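You operate a simulated robot arm through the tools that you are given. There is no shell and no other tool.

You run a simulated two-armed robot. Do the job below in one go: nothing can be reset, and whatever is moved stays where it is left.

## Task
Grease the lip of casting two, seat the yellow twist lock in it and lock it.
Fine: use the grease brush and put it back in its pot. Set down upright: grease brush. A coat counts when it lies all over at full strength: go over it till it gets no stronger.

It is judged by the outcome, as a careful person would: the job done as asked, and still so three seconds after it is handed in. It fails if anything else is knocked over, pushed out of place, dropped, spilled or broken.

## Robot
Two 7-joint arms with two-finger grippers on one trunk that stands fixed in place. Base frame: the origin is at the foot of the trunk, x ahead of it, y to its left, z up. Units: mm, degrees, N and s.
The left shoulder is at [24, 165, 1332], the right one opposite. With the tool pointing down near the work surface each hand reaches from about 220 to 700 mm from the base axis, measured 20 degrees to its own side. Payload 2.45 kg a hand.
Tool frame (each hand has its own): the origin (TCP) lies between the finger pads and is the grasp point; the fingertips stand 26 mm ahead of it; z points along the fingers, y is the line along which they close. Largest opening 96 mm; the body of the gripper starts 69 mm behind the TCP.
Orientation is that of the tool frame in the base frame, as [roll, pitch, yaw] about the fixed x, y, z axes, in that order (R = Rz(yaw) Ry(pitch) Rx(roll)). With the fingers straight down and closing along the base's y, the tool's x points along the base's -x, its y along +y and its z along -z.

## Interface
- The arms move only by the tool jog_arm. It takes "left_commands", "right_commands" or both (then of equal length, played together; a hand with none holds still); each is a list that holds one entry, the list of rows, each a list of 7 numbers: the turn, a rotation vector about the tool's x, y, z in units of 5 degrees (1.0 is 5 degrees), then the shift along the tool's x, y, z in units of 30 mm (1.0 is 30 mm), then the closure, from 0 (fully open) to 1 (shut). In form: [[[wx, wy, wz, dx, dy, dz, claw], ...]]. A call has 1 to 20 rows; each row shifts and turns the commanded pose from where the row before left it, along the tool's axes as they then stand. A call with a number of a shift or a turn outside -1 to 1 is refused whole. A row lasts 0.2 s, in which the tool goes at most 50 mm and 8.6 degrees; a call with a longer step from one row to the next is refused whole, and so is a gripper value outside its range. Where a pose cannot be reached the arm comes as near as it can. A force on the tool above 40 N (or 10 N above the force at the start of the call, whichever is more), or a blocked arm, ends the call early, and 0.2 s more pass. The fingers move at their own pace and stop on an object; they squeeze with about 31 N. The grip force told is the motor's: it shows also when the fingers shut on nothing. Time passes only in rows, and 0.2 s behind the last, so rows that do not move let the fingers close. It gives the time, the measured TCP pose, the force on the tool (base axes), the opening and the grip force at its end, in the units of the frame above (readings bear some noise), with the torque about the TCP (base axes, N m) and any sound that the robot's microphone picked up.
- Cameras (640 x 400 px; columns grow to the right, rows downward): "scene" is now at [46.4, 53.8, 1821.1]; the picture's right is [0.62, -0.78, 0.00], its down [-0.58, -0.46, -0.67] and it looks along [0.53, 0.42, -0.74] (base axes); focal length 330 px, centre (320, 200). "left" rides on the left gripper at [82, -3, -98] in its tool frame; the picture's right is [0.04, 1.00, 0.00], its down [-0.73, 0.03, -0.68] and it looks along [-0.68, 0.03, 0.73] (tool axes); focal length 256 px, centre (320, 200). "right" rides on the right gripper at [82, 3, -98] in its tool frame; the picture's right is [-0.04, 1.00, 0.00], its down [-0.73, -0.03, -0.68] and it looks along [-0.68, -0.03, 0.73] (tool axes); focal length 256 px, centre (320, 200). There is no depth. A picture from a camera that has moved, and an enlarged one, comes with that camera's place and axes in the base frame and with its lens. The place of the scene camera against the robot may be out by one fixed shift of up to 18 mm in any direction.
- capture(camera): a new picture of that camera. The clock stands still meanwhile.
- move_column(by): slides the trunk up (or, below 0, down) by that many mm; the arms and the scene camera ride with it, the base frame stays. It gives what a move gives, with no picture.
- head_to(pan, tilt): turns the head with the scene camera to pan (to the left, within 120 degrees either way) and tilt (down, from -29 to 69), counted from straight ahead of the robot. It gives what a move gives.
- zoom(camera, box): a new picture of the part [left, top, right, bottom] of that camera's present view, enlarged. The clock stands still meanwhile.
- hand_in(): hands the job in; it is judged then, once.

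Nothing tells you positions but the pictures and the camera data. Unless the task says otherwise, let go and move clear before handing in.

The tools are called after ">>>" as name(argument=value, ...) on one line, values as JSON. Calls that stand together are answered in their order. jog_arm: Moves the arms, as the interface text tells. Its arguments: {"type":"object","properties":{"left_commands":{"type":"array"},"right_commands":{"type":"array"}},"required":[]} The other tools are called the same way: move_column (by) slides the trunk up or down; head_to (pan, tilt) turns the head that bears the scene camera; capture (camera) takes a picture; zoom (camera, box) takes an enlarged picture of a part of a camera's view; hand_in () hands the job in.

At the start:

```text
clock: 0.0
left_ee_pos: [323.3, 472.3, 1444.2]
left_tool_rot: [-179.9, 0.0, -179.9]
left_force: [-0.1, -0.8, 0.9]
left_moment: [-0.03, 0.0, 0.03]
left_opening: 96.0
left_grasp_force: 0.1
right_ee_pos: [381.9, 22.0, 1380.3]
right_tool_rot: [-179.9, -0.1, 180.0]
right_force: [0.1, -0.2, 0.3]
right_moment: [0.02, 0.0, 0.03]
right_opening: 96.0
right_grasp_force: 0.0
trunk travel left (down, up): [-500.0, 67.0]
head pan, tilt: [38.6, 47.6]
```

scene: 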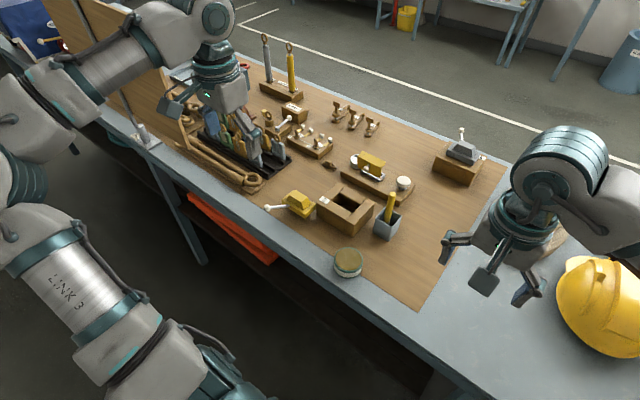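
right: 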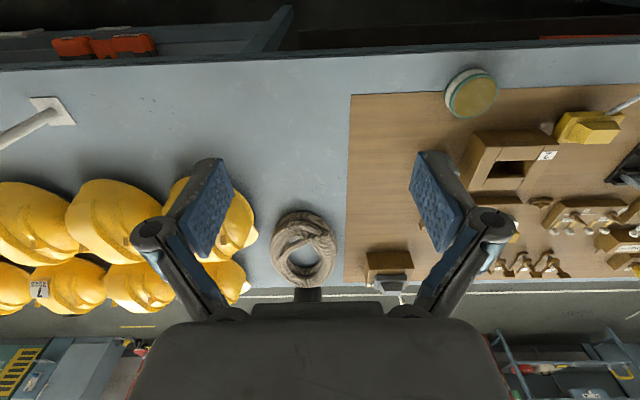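
left: 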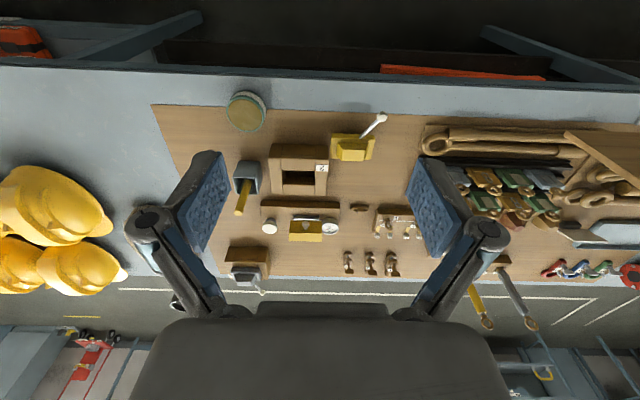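

I see a bench with several castings, a yellow twist lock with a white lever, a pot with a brush (yellow handle), and other items. I'll look closer first.

>>> zoom(camera="scene", box=[240, 140, 440, 290])

>>> zoom(camera="scene", box=[400, 110, 520, 200])

>>> zoom(camera="left", box=[200, 80, 440, 300])

>>> zoom(camera="right", box=[340, 50, 640, 300])

```text
2.67 times, centred on (340, 215) of scene
camera zoom: at [46.4, 53.8, 1821.1], right [0.62, -0.78, 0.0], down [-0.58, -0.46, -0.67], along [0.53, 0.42, -0.74], focal length 881 px, centre (267, 160)
```

zoom: 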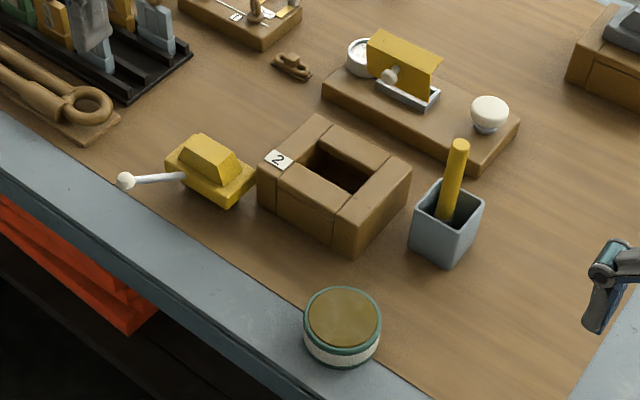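

```text
4.44 times, centred on (460, 155) of scene
camera zoom: at [46.4, 53.8, 1821.1], right [0.62, -0.78, 0.0], down [-0.58, -0.46, -0.67], along [0.53, 0.42, -0.74], focal length 1468 px, centre (-302, 400)
```

zoom: 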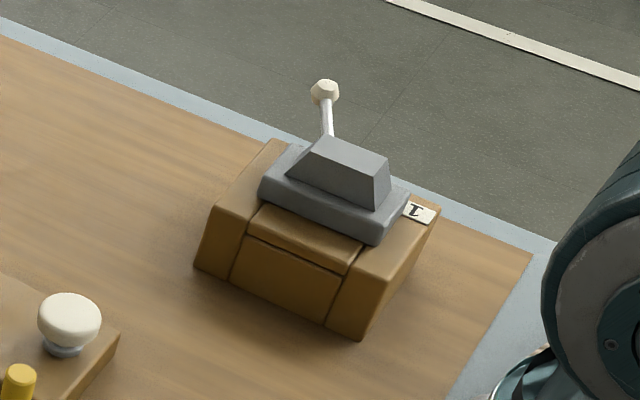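

```text
1.82 times, centred on (320, 190) of left
camera zoom: at [240.4, 469.1, 1542.6], right [-0.04, 1.0, 0.0], down [0.73, 0.03, 0.68], along [0.68, 0.03, -0.73], focal length 465 px, centre (320, 218)
```

zoom: 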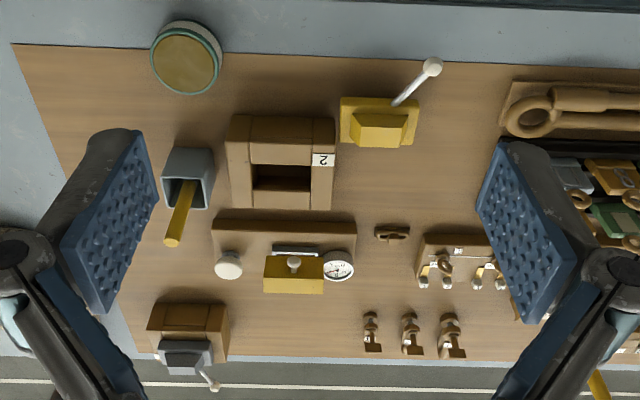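

```text
1.60 times, centred on (490, 175) of right
camera zoom: at [301.4, 26.0, 1477.8], right [0.04, 1.0, 0.0], down [0.73, -0.03, 0.68], along [0.68, -0.03, -0.73], focal length 410 px, centre (48, 240)
```

zoom: 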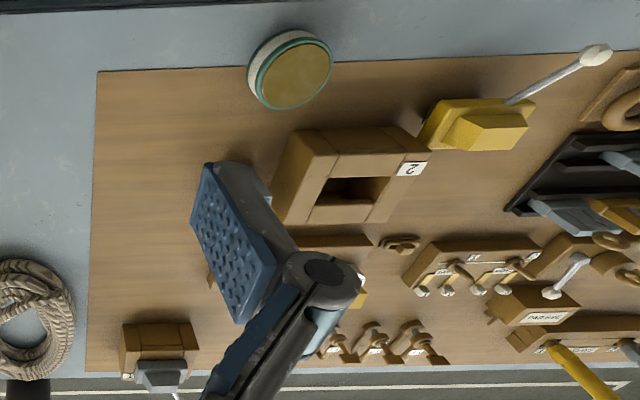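

Casting two sits around (618, 490, 1020) by triangulation from the two hand cameras, with the pot, the twist lock and grey example in casting one nearby. I'll look at each at greater magnification.

>>> zoom(camera="left", box=[260, 130, 340, 200])

>>> zoom(camera="left", box=[320, 100, 400, 170])

>>> zoom(camera="left", box=[220, 80, 280, 230])

>>> zoom(camera="left", box=[250, 190, 350, 250])

>>> zoom(camera="left", box=[220, 230, 290, 300])

>>> zoom(camera="scene", box=[250, 170, 330, 230])

>>> zoom(camera="scene", box=[310, 150, 420, 280])

```text
5.71 times, centred on (300, 165) of left
camera zoom: at [240.4, 469.1, 1542.6], right [-0.04, 1.0, 0.0], down [0.73, 0.03, 0.68], along [0.68, 0.03, -0.73], focal length 1463 px, centre (434, 400)
```

zoom: 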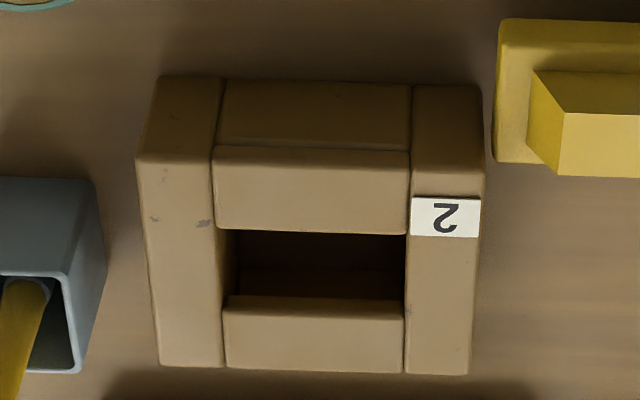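

```text
5.71 times, centred on (360, 135) of left
camera zoom: at [240.4, 469.1, 1542.6], right [-0.04, 1.0, 0.0], down [0.73, 0.03, 0.68], along [0.68, 0.03, -0.73], focal length 1463 px, centre (91, 571)
```

zoom: 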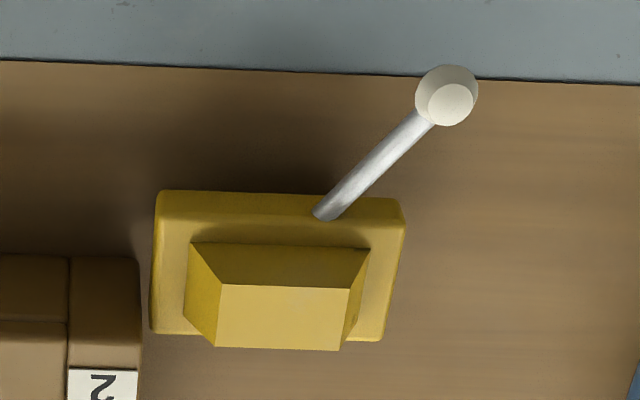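

```text
2.67 times, centred on (250, 155) of left
camera zoom: at [240.4, 469.1, 1542.6], right [-0.04, 1.0, 0.0], down [0.73, 0.03, 0.68], along [0.68, 0.03, -0.73], focal length 683 px, centre (507, 320)
```

zoom: 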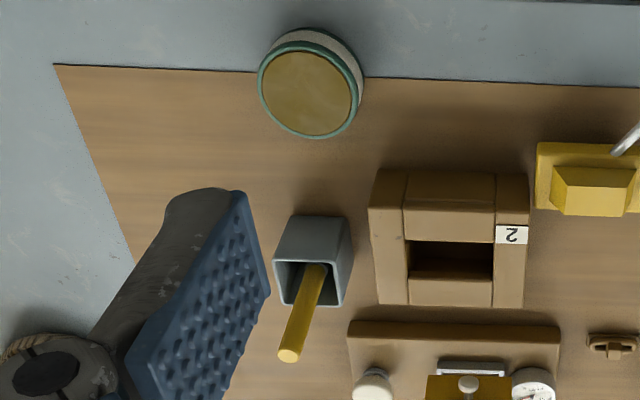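

```text
6.40 times, centred on (300, 220) of left
camera zoom: at [240.4, 469.1, 1542.6], right [-0.04, 1.0, 0.0], down [0.73, 0.03, 0.68], along [0.68, 0.03, -0.73], focal length 1638 px, centre (448, 72)
```

zoom: 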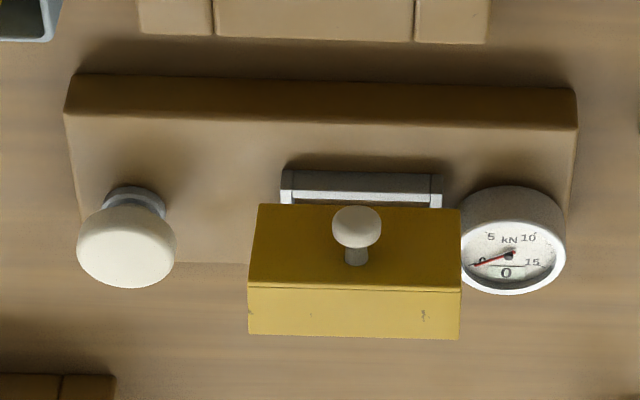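

```text
5.71 times, centred on (255, 265) of left
camera zoom: at [240.4, 469.1, 1542.6], right [-0.04, 1.0, 0.0], down [0.73, 0.03, 0.68], along [0.68, 0.03, -0.73], focal length 1463 px, centre (691, -171)
```

zoom: 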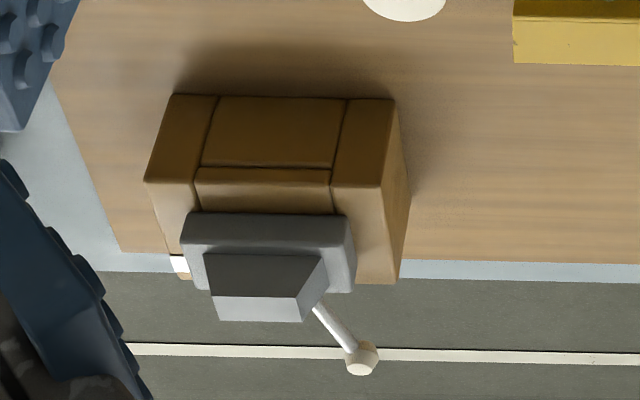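

```text
6.67 times, centred on (290, 200) of scene
camera zoom: at [46.4, 53.8, 1821.1], right [0.62, -0.78, 0.0], down [-0.58, -0.46, -0.67], along [0.53, 0.42, -0.74], focal length 2203 px, centre (520, 200)
```

zoom: 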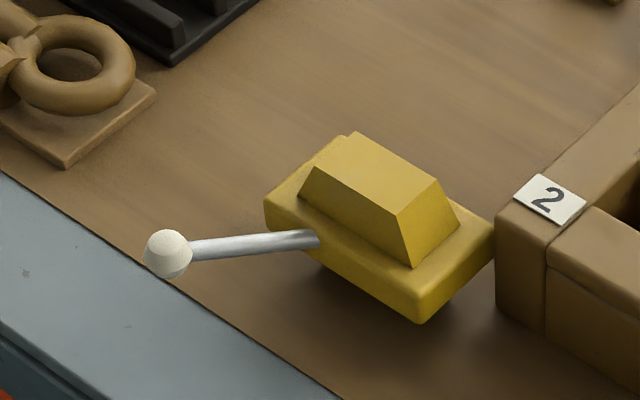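

```text
3.08 times, centred on (365, 215) of scene
camera zoom: at [46.4, 53.8, 1821.1], right [0.62, -0.78, 0.0], down [-0.58, -0.46, -0.67], along [0.53, 0.42, -0.74], focal length 1017 px, centre (182, 154)
```

zoom: 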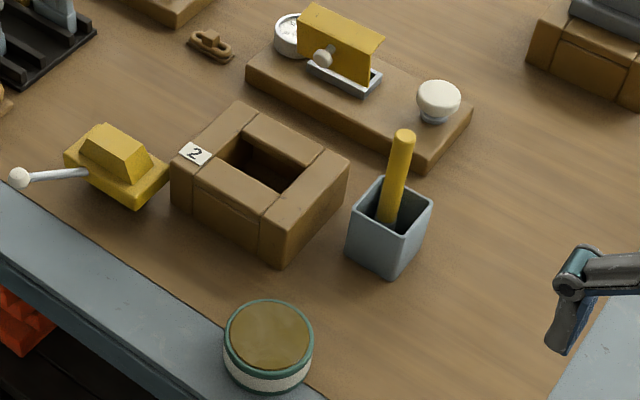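

The twist lock lies left of casting two with its lever toward me and to the left. The brush stands in a grey pot to the right, and a tin sits nearer. I'll bring the left hand closer for a detailed look.

>>> jog_arm(left_commands=[[[0, 0, 0, -0.576, -0.097, 0.918, 0], [0, 0, 0, -0.576, -0.097, 0.918, 0], [0, 0, 0, -0.576, -0.097, 0.918, 0], [0, 0, 0, -0.576, -0.097, 0.918, 0], [0, 0, 0, -0.576, -0.097, 0.918, 0], [0, 0, 0, -0.576, -0.097, 0.918, 0], [0, 0, 0, -0.576, -0.097, 0.918, 0], [0, 0, 0, -0.576, -0.097, 0.918, 0], [0, 0, 0, -0.576, -0.097, 0.918, 0], [0, 0, 0, -0.576, -0.097, 0.918, 0], [0, 0, 0, -0.576, -0.097, 0.918, 0], [0, 0, 0, 0, 0, 0, 0]]])

>>> capture(camera="left")

>>> capture(camera="scene")

```text
clock: 2.6
left_ee_pos: [512.8, 439.0, 1146.8]
left_tool_rot: [179.9, 0.0, -179.9]
left_force: [-0.3, -0.3, -0.1]
left_moment: [0.0, -0.06, -0.02]
left_opening: 96.0
left_grasp_force: 0.0
right_ee_pos: [379.9, 20.4, 1381.1]
right_tool_rot: [180.0, 0.1, 180.0]
right_force: [0.5, 0.0, -0.1]
right_moment: [0.02, 0.0, 0.02]
right_opening: 96.2
right_grasp_force: 0.0
trunk travel left (down, up): [-500.0, 67.0]
head pan, tilt: [38.6, 47.6]
```

```text
taken
camera left: at [429.5, 435.0, 1243.2], right [-0.04, 1.0, 0.0], down [0.73, 0.03, 0.68], along [0.68, 0.03, -0.73], focal length 256 px, centre (320, 200)
```

left: 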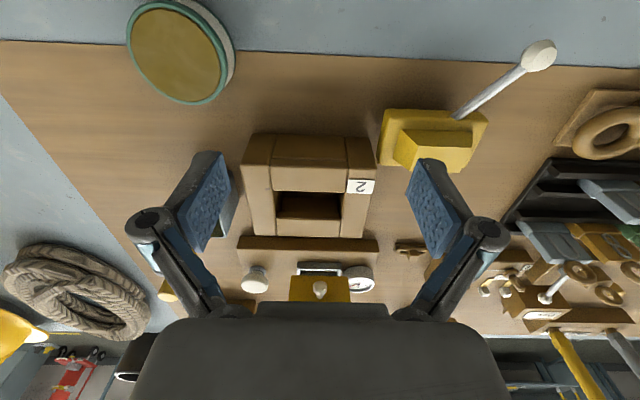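

```text
taken
camera scene: at [48.1, 53.0, 1821.1], right [0.62, -0.78, 0.0], down [-0.58, -0.46, -0.67], along [0.52, 0.42, -0.74], focal length 330 px, centre (320, 200)
```

scene: 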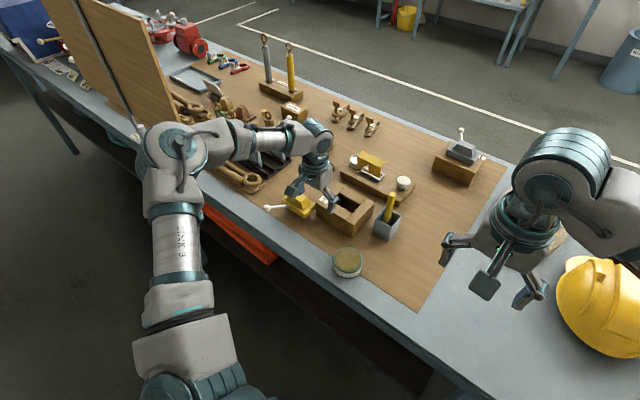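

The left hand is now above the work with a close view. I'll zoom in on the casting, the lock, the pot and the tin.

>>> zoom(camera="left", box=[230, 120, 390, 220])

>>> zoom(camera="left", box=[360, 20, 580, 180])

>>> zoom(camera="left", box=[110, 0, 270, 120])

>>> zoom(camera="left", box=[150, 140, 260, 310])

```text
4.00 times, centred on (310, 170) of left
camera zoom: at [429.5, 435.0, 1243.2], right [-0.04, 1.0, 0.0], down [0.73, 0.03, 0.68], along [0.68, 0.03, -0.73], focal length 1024 px, centre (360, 320)
```

zoom: 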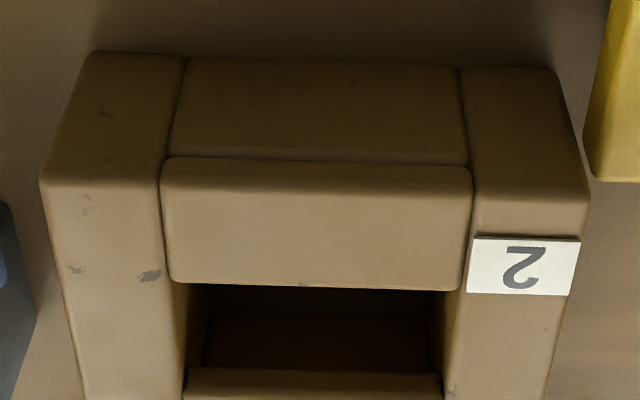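

```text
2.50 times, centred on (470, 100) of left
camera zoom: at [429.5, 435.0, 1243.2], right [-0.04, 1.0, 0.0], down [0.73, 0.03, 0.68], along [0.68, 0.03, -0.73], focal length 640 px, centre (-55, 450)
```

zoom: 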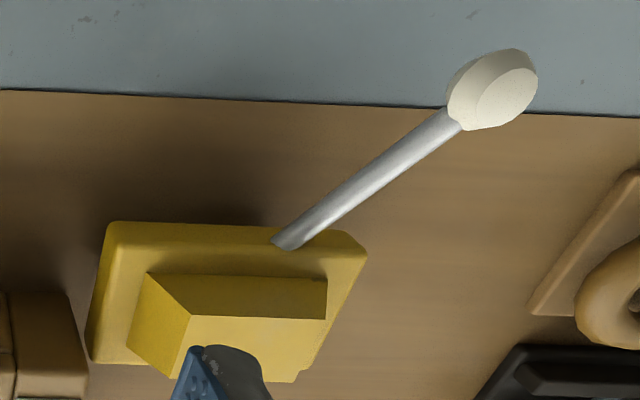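

```text
3.33 times, centred on (190, 60) of left
camera zoom: at [429.5, 435.0, 1243.2], right [-0.04, 1.0, 0.0], down [0.73, 0.03, 0.68], along [0.68, 0.03, -0.73], focal length 853 px, centre (753, 667)
```

zoom: 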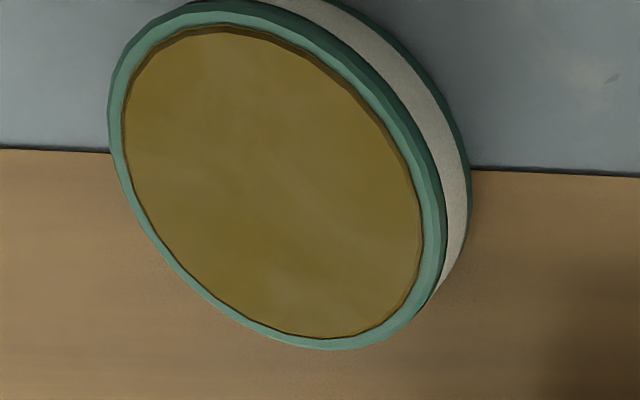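

```text
2.35 times, centred on (205, 225) of left
camera zoom: at [429.5, 435.0, 1243.2], right [-0.04, 1.0, 0.0], down [0.73, 0.03, 0.68], along [0.68, 0.03, -0.73], focal length 602 px, centre (591, 141)
```

zoom: 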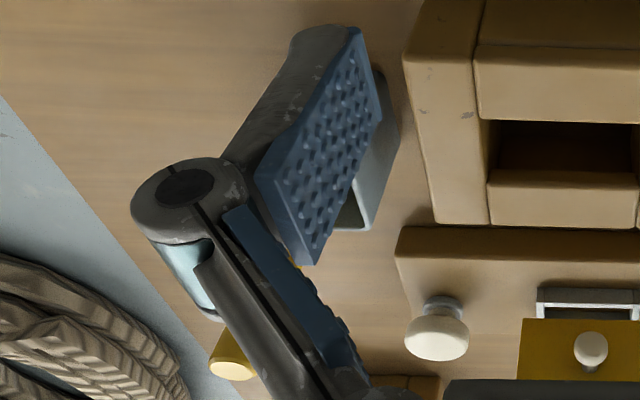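

Bench top is at about z = 951 and casting two spans roughly x 591–708, y 358–506, z up to 1021, with an opening about 82 × 38 mm centred near (649, 432). Next I move the left hand to look at the twist lock straight on.

>>> jog_arm(left_commands=[[[0, 0, 0, 0.561, 0.756, 0, 0], [0, 0, 0, 0.561, 0.756, 0, 0], [0, 0, 0, 0.561, 0.756, 0, 0], [0, 0, 0, 0.561, 0.756, 0, 0], [0, 0, 0, 0.561, 0.756, 0, 0], [0, 0, 0, 0.561, 0.756, 0, 0], [0, 0, 0, 0, 0, 0, 0], [0, 0, 0, 0, 0, 0, 0]]])

>>> capture(camera="left")

>>> zoom(camera="scene", box=[240, 150, 420, 290])

```text
clock: 4.4
left_ee_pos: [411.3, 574.7, 1145.4]
left_tool_rot: [-179.9, 0.1, -179.9]
left_force: [0.5, -0.4, -0.1]
left_moment: [0.0, -0.01, -0.01]
left_opening: 96.1
left_grasp_force: 0.1
right_ee_pos: [380.8, 19.8, 1380.8]
right_tool_rot: [179.9, -0.1, 180.0]
right_force: [-0.8, 0.0, -0.1]
right_moment: [-0.01, 0.03, -0.01]
right_opening: 96.0
right_grasp_force: 0.0
trunk travel left (down, up): [-500.0, 67.0]
head pan, tilt: [38.6, 47.6]
```

```text
taken
camera left: at [328.3, 571.1, 1243.6], right [-0.04, 1.0, 0.0], down [0.73, 0.03, 0.68], along [0.68, 0.03, -0.73], focal length 256 px, centre (320, 200)
```

left: 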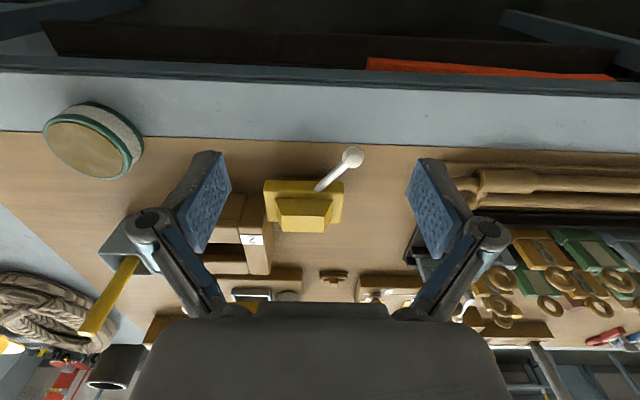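

```text
2.86 times, centred on (330, 220) of scene
camera zoom: at [47.8, 54.6, 1821.0], right [0.62, -0.78, 0.0], down [-0.58, -0.46, -0.67], along [0.52, 0.42, -0.74], focal length 944 px, centre (291, 143)
```

zoom: 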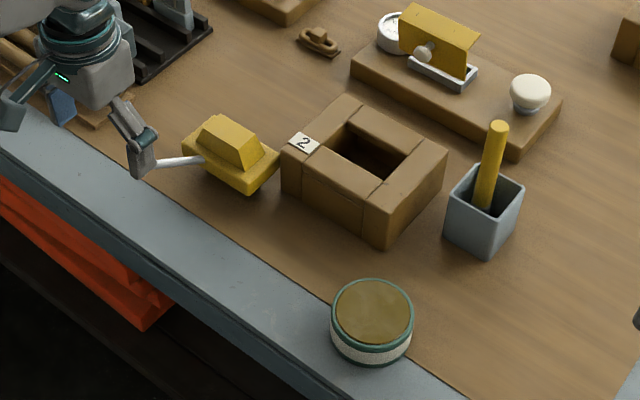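

I'll zoom on the lock, pot and casting from this new position.

>>> zoom(camera="left", box=[240, 130, 380, 240])

>>> zoom(camera="left", box=[40, 90, 260, 350])

>>> zoom(camera="scene", box=[330, 170, 420, 290])

```text
3.64 times, centred on (310, 185) of left
camera zoom: at [328.3, 571.1, 1243.6], right [-0.04, 1.0, 0.0], down [0.73, 0.03, 0.68], along [0.68, 0.03, -0.73], focal length 931 px, centre (356, 254)
```

zoom: 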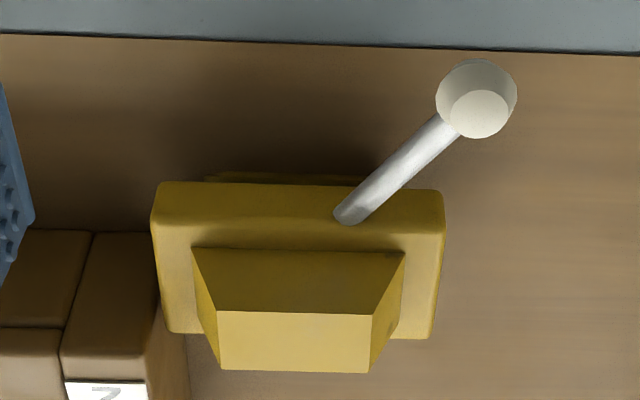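

```text
1.54 times, centred on (150, 220) of left
camera zoom: at [328.3, 571.1, 1243.6], right [-0.04, 1.0, 0.0], down [0.73, 0.03, 0.68], along [0.68, 0.03, -0.73], focal length 394 px, centre (582, 169)
```

zoom: 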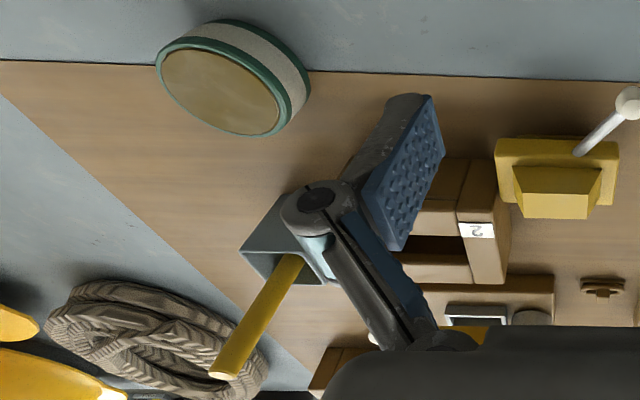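

```text
3.33 times, centred on (375, 230) of scene
camera zoom: at [47.8, 54.6, 1821.0], right [0.62, -0.78, 0.0], down [-0.58, -0.46, -0.67], along [0.52, 0.42, -0.74], focal length 1101 px, centre (137, 100)
```

zoom: 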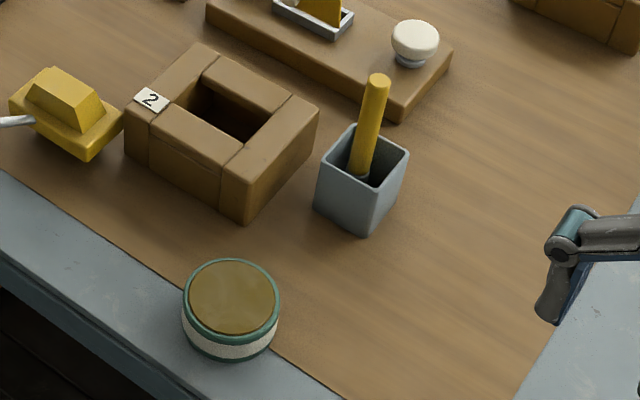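

The lock's lower cone is visible under the flange, aligned with it. The grease tin is open at about (494, 314, 996), and the brush stands upright in its pot at about (685, 292) with its top at z≈1120. I tilt the left hand to look at the lock from the side.

>>> jog_arm(left_commands=[[[0, -1, 0, 0, 0, 0, 0], [0, -1, 0, 0, 0, 0, 0], [0, -1, 0, 0, 0, 0, 0], [0, -1, 0, 0, 0, 0, 0], [0, -1, 0, 0, 0, 0, 0], [0, -1, 0, 0, 0, 0, 0], [0, -1, 0, 0, 0, 0, 0], [0, -1, 0, 0, 0, 0, 0], [0, -1, 0, 0, 0, 0, 0], [0, 0, 0, 0.7, 0, 0.6, 0], [0, 0, 0, 0.7, 0, 0.6, 0], [0, 0, 0, 0.7, 0, 0.6, 0], [0, 0, 0, 0.7, 0, 0.6, 0], [0, 0, 0, 0.7, 0, 0.6, 0], [0, 0, 0, 0, 0, 0, 0], [0, 0, 0, 0, 0, 0, 0]]])

>>> capture(camera="left")

>>> capture(camera="scene")

```text
clock: 7.8
left_ee_pos: [398.0, 575.3, 1005.5]
left_tool_rot: [-180.0, 45.2, -179.9]
left_force: [-0.6, -0.6, -0.6]
left_moment: [-0.01, 0.0, 0.01]
left_opening: 95.9
left_grasp_force: 0.2
right_ee_pos: [380.2, 19.7, 1380.2]
right_tool_rot: [-179.9, 0.1, 180.0]
right_force: [0.2, 0.1, 0.2]
right_moment: [0.01, -0.01, 0.02]
right_opening: 95.9
right_grasp_force: 0.1
trunk travel left (down, up): [-500.0, 67.0]
head pan, tilt: [38.6, 47.6]
```

```text
taken
camera left: at [270.9, 570.4, 1018.3], right [-0.03, 1.0, -0.03], down [0.04, 0.03, 1.0], along [1.0, 0.03, -0.04], focal length 256 px, centre (320, 200)
```

left: 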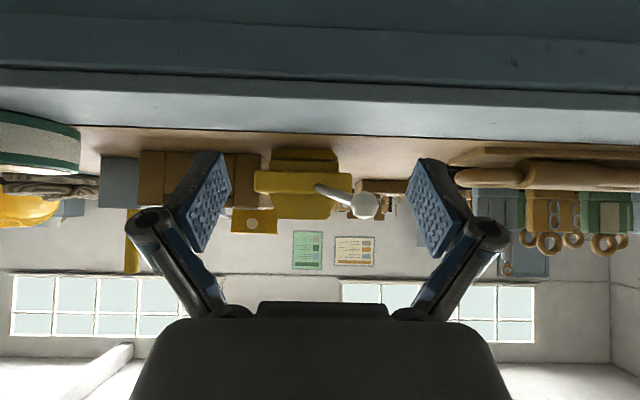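

```text
taken
camera scene: at [46.1, 53.8, 1821.1], right [0.62, -0.78, 0.0], down [-0.58, -0.46, -0.67], along [0.53, 0.42, -0.74], focal length 330 px, centre (320, 200)
```

scene: 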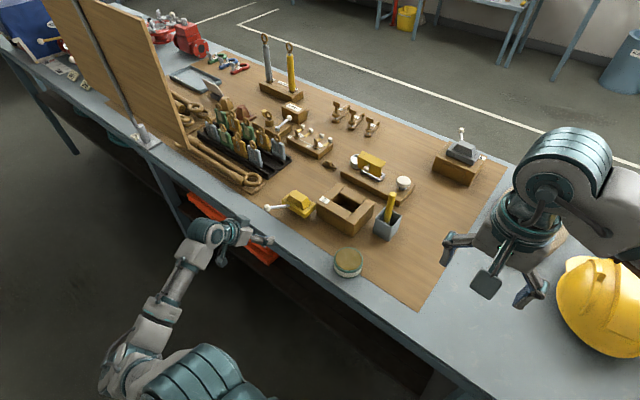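

>>> zoom(camera="left", box=[230, 125, 400, 240])

>>> zoom(camera="left", box=[0, 100, 220, 280])

>>> zoom(camera="scene", box=[260, 170, 420, 290])

```text
3.48 times, centred on (315, 182) of left
camera zoom: at [270.9, 570.4, 1018.3], right [-0.03, 1.0, -0.03], down [0.04, 0.03, 1.0], along [1.0, 0.03, -0.04], focal length 890 px, centre (337, 261)
```

zoom: 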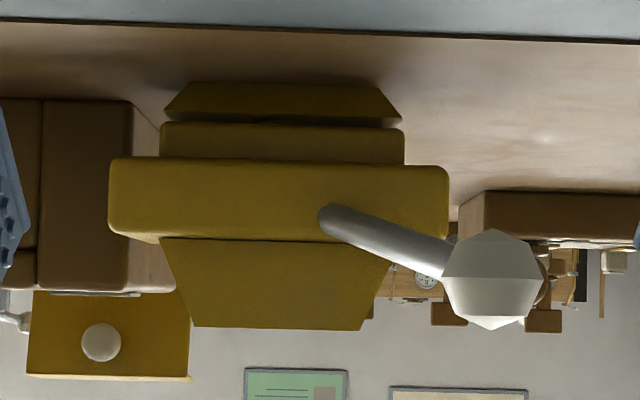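

```text
2.22 times, centred on (110, 190) of left
camera zoom: at [270.9, 570.4, 1018.3], right [-0.03, 1.0, -0.03], down [0.04, 0.03, 1.0], along [1.0, 0.03, -0.04], focal length 569 px, centre (787, 222)
```

zoom: 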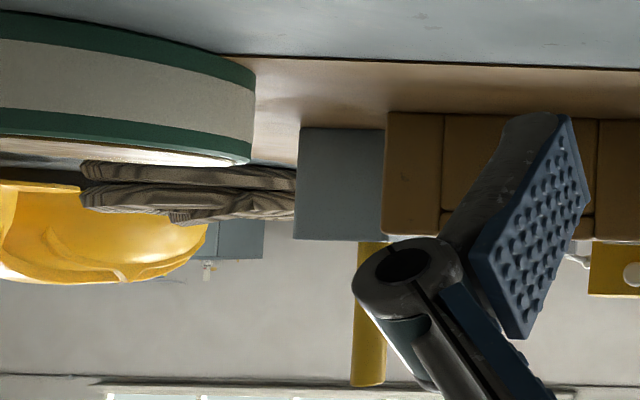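

```text
3.33 times, centred on (340, 230) of scene
camera zoom: at [46.1, 53.8, 1821.1], right [0.62, -0.78, 0.0], down [-0.58, -0.46, -0.67], along [0.53, 0.42, -0.74], focal length 1101 px, centre (253, 100)
```

zoom: 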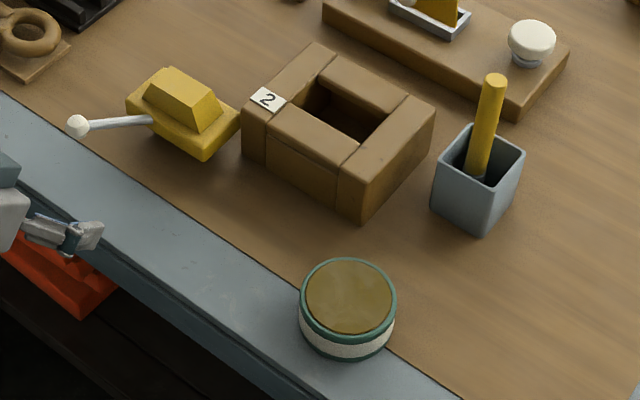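

The side view shows the lock: tapered lower cone (z≈951–966), neck to ≈977, flange to ≈1001, top cone to ≈1029. The lever comes out at about 30° toward +y with its knob at about (475, 612, 1016). Next I raise the hand and look at the brush in its pot.

>>> jog_arm(left_commands=[[[0, 0, 0, -0.7, -0.5, -0.7, 0], [0, 0, 0, -0.7, -0.5, -0.7, 0], [0, 0, 0, -0.7, -0.5, -0.7, 0], [0, 0, 0, -0.7, -0.5, -0.7, 0], [0, 0, 0, -0.7, -0.5, -0.7, 0], [0, 0, 0, -0.7, -0.5, -0.7, 0], [0, 0, 0, -0.7, -0.5, -0.7, 0], [0, 1, 0, 0, -0.66, 0, 0], [0, 1, 0, 0, -0.66, 0, 0], [0, 1, 0, 0, -0.66, 0, 0], [0, 1, 0, 0, -0.66, 0, 0], [0, 1, 0, 0, -0.66, 0, 0], [0, 1, 0, 0, -0.66, 0, 0], [0, 1, 0, 0, -0.66, 0, 0], [0, 1, 0, 0, -0.66, 0, 0], [0, 1, 0, 0, -0.66, 0, 0], [0, 0, 0, -1, 0, 0, 0], [0, 0, 0, -1, 0, 0, 0], [0, 0, 0, -1, 0, 0, 0], [0, 0, 0, 0, 0, 0, 0]]])

>>> capture(camera="left")

```text
clock: 12.0
left_ee_pos: [489.2, 290.7, 1214.8]
left_tool_rot: [180.0, 0.1, -179.9]
left_force: [-0.3, 0.1, -0.1]
left_moment: [0.0, -0.01, -0.03]
left_opening: 96.2
left_grasp_force: 0.1
right_ee_pos: [381.9, 19.8, 1381.1]
right_tool_rot: [179.8, 0.1, 180.0]
right_force: [-0.1, -0.4, 0.2]
right_moment: [0.03, 0.01, 0.01]
right_opening: 96.1
right_grasp_force: 0.1
trunk travel left (down, up): [-500.0, 67.0]
head pan, tilt: [38.6, 47.6]
```

```text
taken
camera left: at [407.1, 286.6, 1312.6], right [-0.04, 1.0, 0.0], down [0.73, 0.03, 0.68], along [0.68, 0.03, -0.73], focal length 256 px, centre (320, 200)
```

left: 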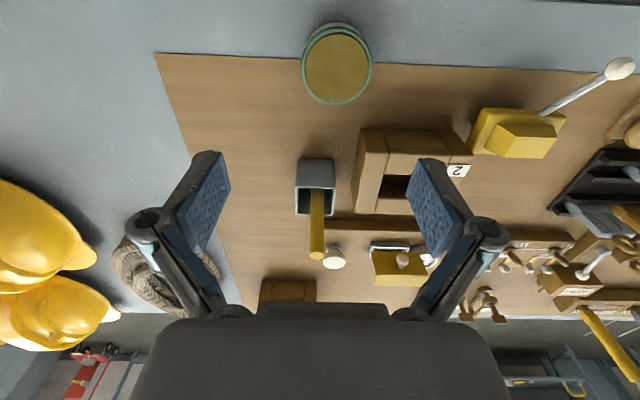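

>>> zoom(camera="left", box=[270, 145, 370, 275])

>>> zoom(camera="left", box=[280, 10, 400, 115])

>>> zoom(camera="left", box=[340, 120, 480, 225])

```text
3.08 times, centred on (320, 210) of left
camera zoom: at [407.1, 286.6, 1312.6], right [-0.04, 1.0, 0.0], down [0.73, 0.03, 0.68], along [0.68, 0.03, -0.73], focal length 788 px, centre (320, 169)
```

zoom: 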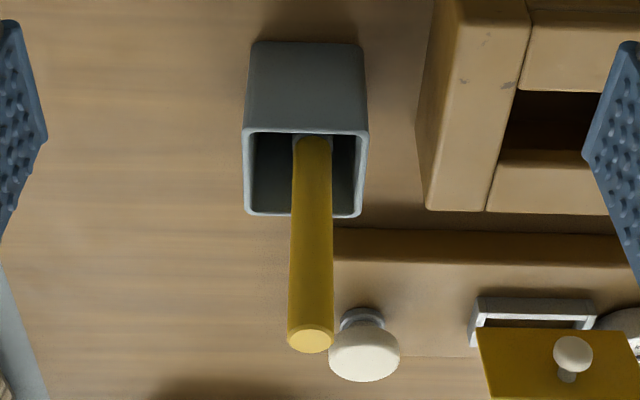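

```text
3.81 times, centred on (340, 62) of left
camera zoom: at [407.1, 286.6, 1312.6], right [-0.04, 1.0, 0.0], down [0.73, 0.03, 0.68], along [0.68, 0.03, -0.73], focal length 975 px, centre (244, 724)
```

zoom: 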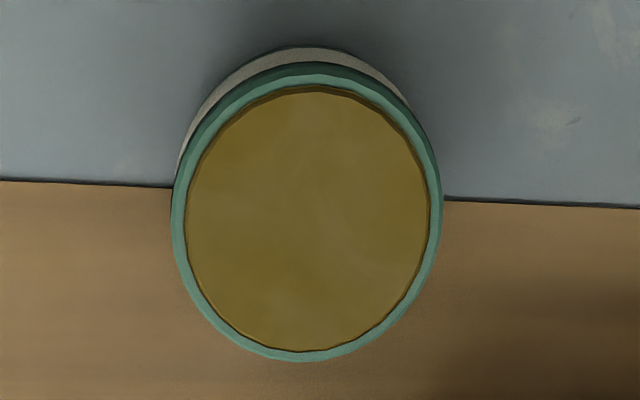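

```text
3.81 times, centred on (410, 172) of left
camera zoom: at [407.1, 286.6, 1312.6], right [-0.04, 1.0, 0.0], down [0.73, 0.03, 0.68], along [0.68, 0.03, -0.73], focal length 975 px, centre (-23, 305)
```

zoom: 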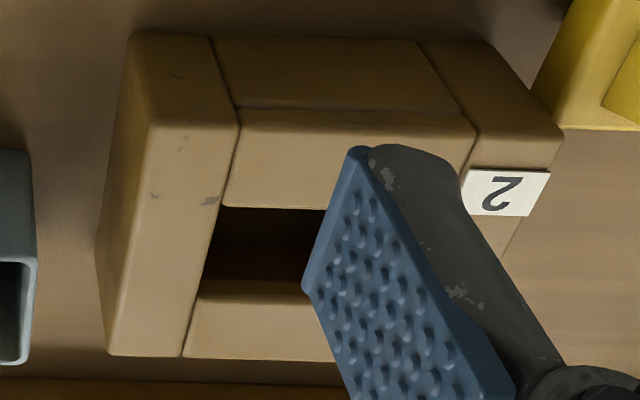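

The brush handle is upright at about (685, 295), top z≈1118, diameter ≈18 mm; the pot rim is at ≈1017. I tilt the left hand 45° forward for reach and line up with the handle.

>>> jog_arm(left_commands=[[[0, -1, 0, 0, 0, 0, 0], [0, -1, 0, 0, 0, 0, 0], [0, -1, 0, 0, 0, 0, 0], [0, -1, 0, 0, 0, 0, 0], [0, -1, 0, 0, 0, 0, 0], [0, -1, 0, 0, 0, 0, 0], [0, -1, 0, 0, 0, 0, 0], [0, -1, 0, 0, 0, 0, 0], [0, -1, 0, 0, 0, 0, 0], [0, 0, 0, -0.253, 0.036, 0.807, 0], [0, 0, 0, -0.253, 0.036, 0.807, 0], [0, 0, 0, -0.253, 0.036, 0.807, 0], [0, 0, 0, -0.253, 0.036, 0.807, 0], [0, 0, 0, 0, 0, 0, 0], [0, 0, 0, 0, 0, 0, 0]]])

>>> capture(camera="left")

>>> capture(camera="scene")

```text
clock: 15.2
left_ee_pos: [580.1, 296.8, 1165.7]
left_tool_rot: [180.0, 45.1, -179.9]
left_force: [0.4, -0.1, 0.4]
left_moment: [0.02, -0.02, -0.01]
left_opening: 95.9
left_grasp_force: 0.1
right_ee_pos: [380.0, 20.3, 1382.2]
right_tool_rot: [180.0, 0.1, -179.9]
right_force: [0.0, -0.2, -0.3]
right_moment: [0.01, -0.01, -0.02]
right_opening: 95.8
right_grasp_force: 0.1
trunk travel left (down, up): [-500.0, 67.0]
head pan, tilt: [38.6, 47.6]
```

```text
taken
camera left: at [451.6, 292.1, 1177.1], right [-0.03, 1.0, -0.03], down [0.04, 0.03, 1.0], along [1.0, 0.03, -0.04], focal length 256 px, centre (320, 200)
```

left: 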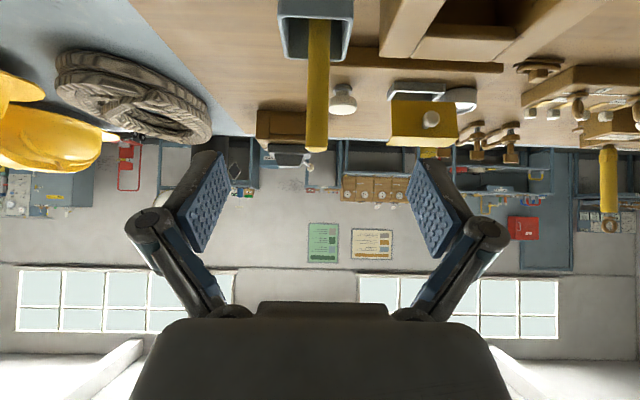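

```text
taken
camera scene: at [47.3, 52.3, 1821.1], right [0.62, -0.78, 0.0], down [-0.58, -0.46, -0.67], along [0.52, 0.42, -0.74], focal length 330 px, centre (320, 200)
```

scene: 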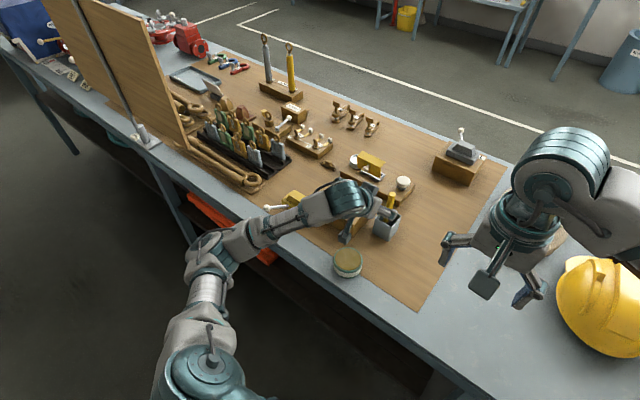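

The handle is centred between the fingers (y≈295). I advance along the fingers' direction to bring the handle to the grasp point.

>>> jog_arm(left_commands=[[[0, 0, 0, 0, 0, 0.9, 0], [0, 0, 0, 0, 0, 0.9, 0], [0, 0, 0, 0, 0, 0.9, 0], [0, 0, 0, 0, 0, 0.9, 0], [0, 0, 0, 0, 0, 0.8, 0], [0, 0, 0, 0, 0, 0.6, 0], [0, 0, 0, 0, 0, 0, 0], [0, 0, 0, 0, 0, 0, 0]]])

>>> capture(camera="left")

>>> zoom(camera="scene", box=[320, 160, 430, 260])

```text
clock: 17.0
left_ee_pos: [684.5, 296.3, 1060.1]
left_tool_rot: [180.0, 45.1, -179.9]
left_force: [0.2, 0.2, 0.2]
left_moment: [-0.01, 0.01, 0.02]
left_opening: 95.9
left_grasp_force: 0.1
right_ee_pos: [380.5, 20.2, 1382.1]
right_tool_rot: [-180.0, 0.2, 179.9]
right_force: [-0.5, 0.9, -0.5]
right_moment: [0.04, 0.01, -0.04]
right_opening: 96.0
right_grasp_force: 0.2
trunk travel left (down, up): [-500.0, 67.0]
head pan, tilt: [38.6, 47.6]
```

```text
taken
camera left: at [557.4, 293.0, 1071.3], right [-0.03, 1.0, -0.03], down [0.04, 0.03, 1.0], along [1.0, 0.03, -0.04], focal length 256 px, centre (320, 200)
```

left: 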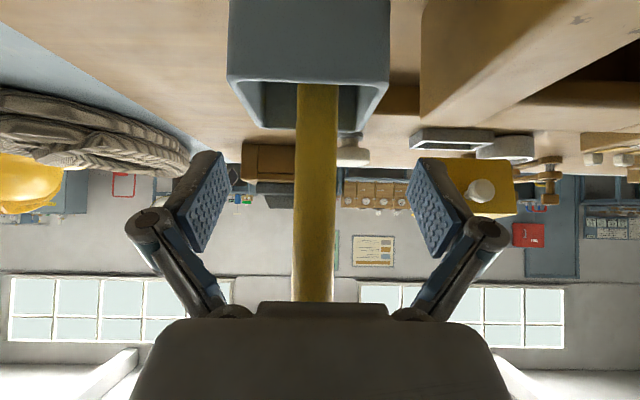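

```text
4.00 times, centred on (375, 210) of scene
camera zoom: at [48.6, 51.7, 1821.1], right [0.62, -0.78, 0.0], down [-0.58, -0.46, -0.67], along [0.52, 0.42, -0.74], focal length 1322 px, centre (100, 160)
```

zoom: 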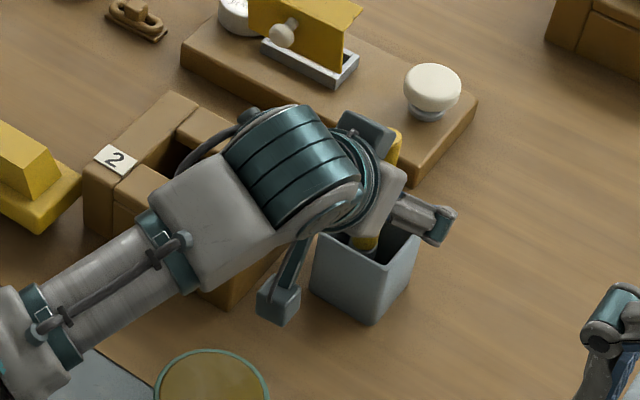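

The handle stands between the pads; I close the gripper on it.

>>> jog_arm(left_commands=[[[0, 0, 0, 0, 0, 0, 1], [0, 0, 0, 0, 0, 0, 1], [0, 0, 0, 0, 0, 0, 1], [0, 0, 0, 0, 0, 0, 1], [0, 0, 0, 0, 0, 0, 1]]])

>>> capture(camera="left")

```text
clock: 18.2
left_ee_pos: [685.6, 296.9, 1060.5]
left_tool_rot: [-180.0, 45.1, -179.9]
left_force: [0.6, 0.0, 1.2]
left_moment: [0.01, 0.02, 0.03]
left_opening: 17.3
left_grasp_force: 30.7
right_ee_pos: [380.6, 20.1, 1380.9]
right_tool_rot: [179.9, 0.1, 179.9]
right_force: [0.9, -0.4, -0.5]
right_moment: [-0.08, -0.02, 0.01]
right_opening: 96.1
right_grasp_force: 0.0
trunk travel left (down, up): [-500.0, 67.0]
head pan, tilt: [38.6, 47.6]
```

```text
taken
camera left: at [557.3, 292.9, 1071.6], right [-0.03, 1.0, -0.03], down [0.04, 0.03, 1.0], along [1.0, 0.03, -0.04], focal length 256 px, centre (320, 200)
```

left: 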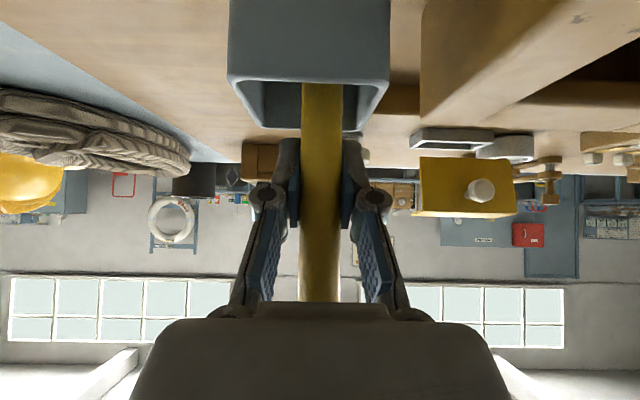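

Gripped at 17.3 mm opening. Now I lift the brush straight up out of the pot.

>>> jog_arm(left_commands=[[[0, 0, 0, -0.354, 0, -0.354, 1], [0, 0, 0, -0.354, 0, -0.354, 1], [0, 0, 0, -0.5, 0, -0.5, 1], [0, 0, 0, -0.5, 0, -0.5, 1], [0, 0, 0, -0.5, 0, -0.5, 1], [0, 0, 0, -0.5, 0, -0.5, 1], [0, 0, 0, 0, 0, 0, 1], [0, 0, 0, 0, 0, 0, 1]]])

>>> capture(camera="left")

>>> zoom(camera="scene", box=[320, 140, 430, 260])

```text
clock: 20.0
left_ee_pos: [686.5, 295.6, 1175.8]
left_tool_rot: [-180.0, 45.1, -179.9]
left_force: [0.2, 0.6, -0.4]
left_moment: [-0.02, -0.03, 0.03]
left_opening: 17.4
left_grasp_force: 30.8
right_ee_pos: [380.6, 19.7, 1381.0]
right_tool_rot: [180.0, 0.1, 180.0]
right_force: [0.5, 0.1, -0.3]
right_moment: [0.0, 0.02, -0.02]
right_opening: 96.0
right_grasp_force: 0.1
trunk travel left (down, up): [-500.0, 67.0]
head pan, tilt: [38.6, 47.6]
```

```text
taken
camera left: at [558.5, 291.5, 1187.3], right [-0.03, 1.0, -0.03], down [0.04, 0.03, 1.0], along [1.0, 0.03, -0.04], focal length 256 px, centre (320, 200)
```

left: 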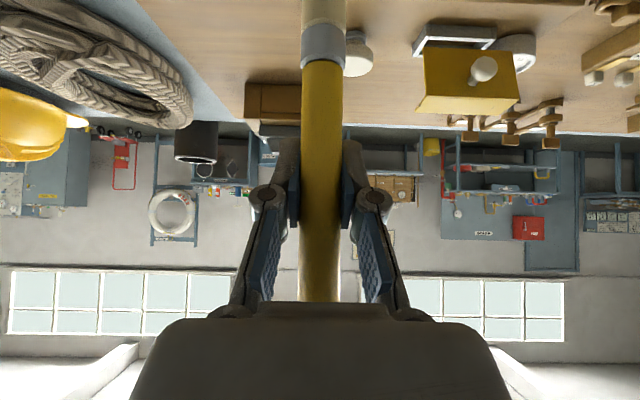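

```text
3.33 times, centred on (375, 200) of scene
camera zoom: at [49.2, 51.6, 1821.0], right [0.62, -0.78, 0.0], down [-0.58, -0.46, -0.67], along [0.52, 0.42, -0.74], focal length 1101 px, centre (137, 200)
```

zoom: 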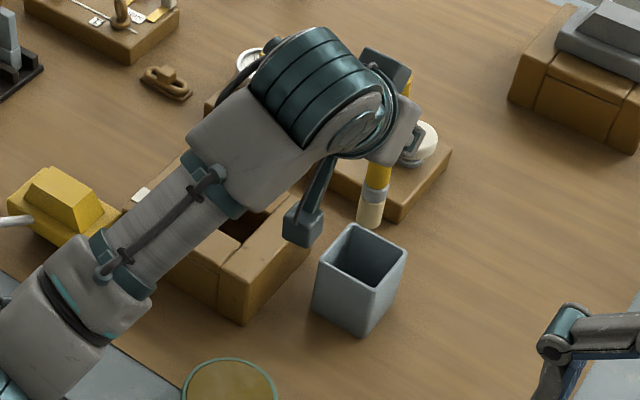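

The brush is free: silver ferrule with cream bristles, tip about 105 mm below the grasp point. I carry it over the grease tin.

>>> jog_arm(left_commands=[[[0, 0, 0, 0.647, 0.09, -0.647, 1], [0, 0, 0, 0.647, 0.09, -0.647, 1], [0, 0, 0, 0.647, 0.09, -0.647, 1], [0, 0, 0, 0.647, 0.09, -0.647, 1], [0, 0, 0, 0.647, 0.09, -0.647, 1], [0, 0, 0, 0.647, 0.09, -0.647, 1], [0, 0, 0, 0.647, 0.09, -0.647, 1], [0, 0, 0, 0, 0, 0, 1], [0, 0, 0, 0, 0, 0, 1]]])

>>> capture(camera="left")

>>> zoom(camera="scene", box=[270, 180, 430, 300])

>>> capture(camera="right")

```text
clock: 22.0
left_ee_pos: [494.8, 314.4, 1176.2]
left_tool_rot: [179.9, 45.0, -179.9]
left_force: [0.8, 0.0, 0.5]
left_moment: [0.03, -0.03, 0.02]
left_opening: 17.1
left_grasp_force: 30.9
right_ee_pos: [380.8, 19.1, 1380.3]
right_tool_rot: [179.8, -0.1, 180.0]
right_force: [-0.4, -0.4, 0.3]
right_moment: [-0.01, -0.01, -0.01]
right_opening: 95.8
right_grasp_force: 0.0
trunk travel left (down, up): [-500.0, 67.0]
head pan, tilt: [38.6, 47.6]
```

```text
taken
camera left: at [366.3, 310.6, 1187.7], right [-0.03, 1.0, -0.03], down [0.04, 0.03, 1.0], along [1.0, 0.03, -0.04], focal length 256 px, centre (320, 200)
```

left: 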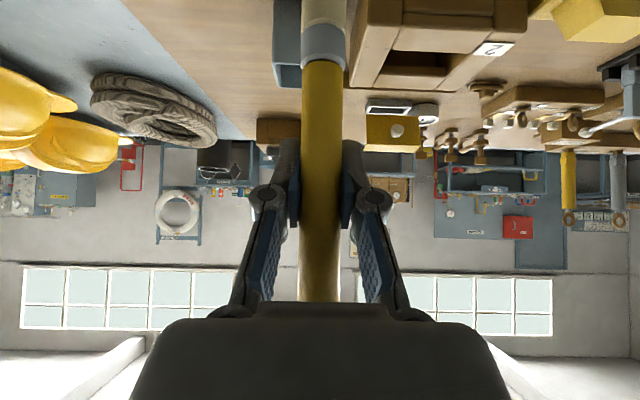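

```text
3.33 times, centred on (350, 240) of scene
camera zoom: at [48.3, 52.1, 1821.0], right [0.62, -0.78, 0.0], down [-0.58, -0.46, -0.67], along [0.52, 0.42, -0.74], focal length 1101 px, centre (220, 67)
```

zoom: 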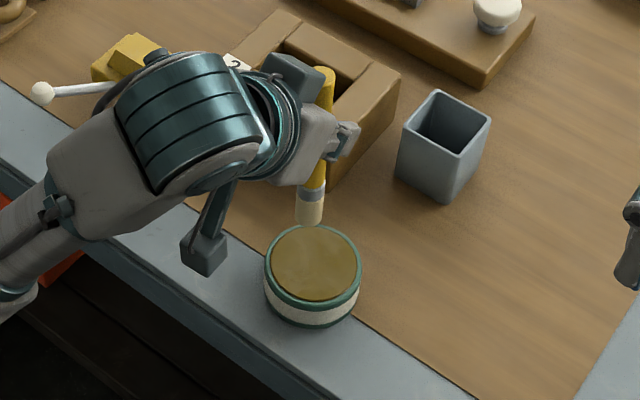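

```text
taken
camera right: at [299.6, 22.9, 1478.5], right [0.04, 1.0, 0.0], down [0.73, -0.03, 0.68], along [0.68, -0.03, -0.73], focal length 256 px, centre (320, 200)
```

right: 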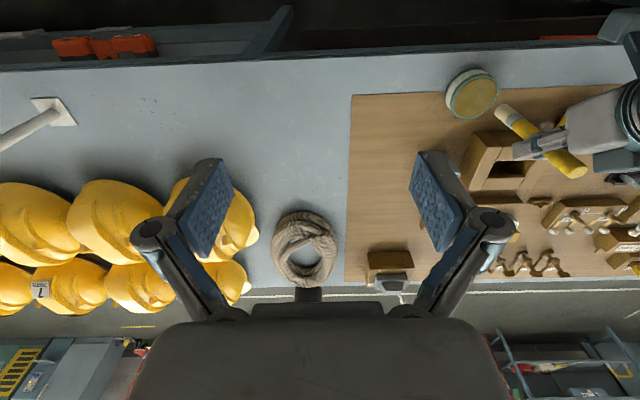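

>>> zoom(camera="right", box=[420, 50, 620, 200])

```text
2.67 times, centred on (520, 125) of right
camera zoom: at [299.6, 22.9, 1478.5], right [0.04, 1.0, 0.0], down [0.73, -0.03, 0.68], along [0.68, -0.03, -0.73], focal length 683 px, centre (-213, 400)
```

zoom: 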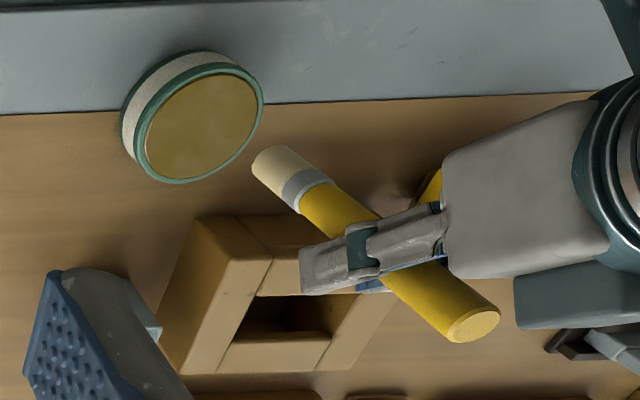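

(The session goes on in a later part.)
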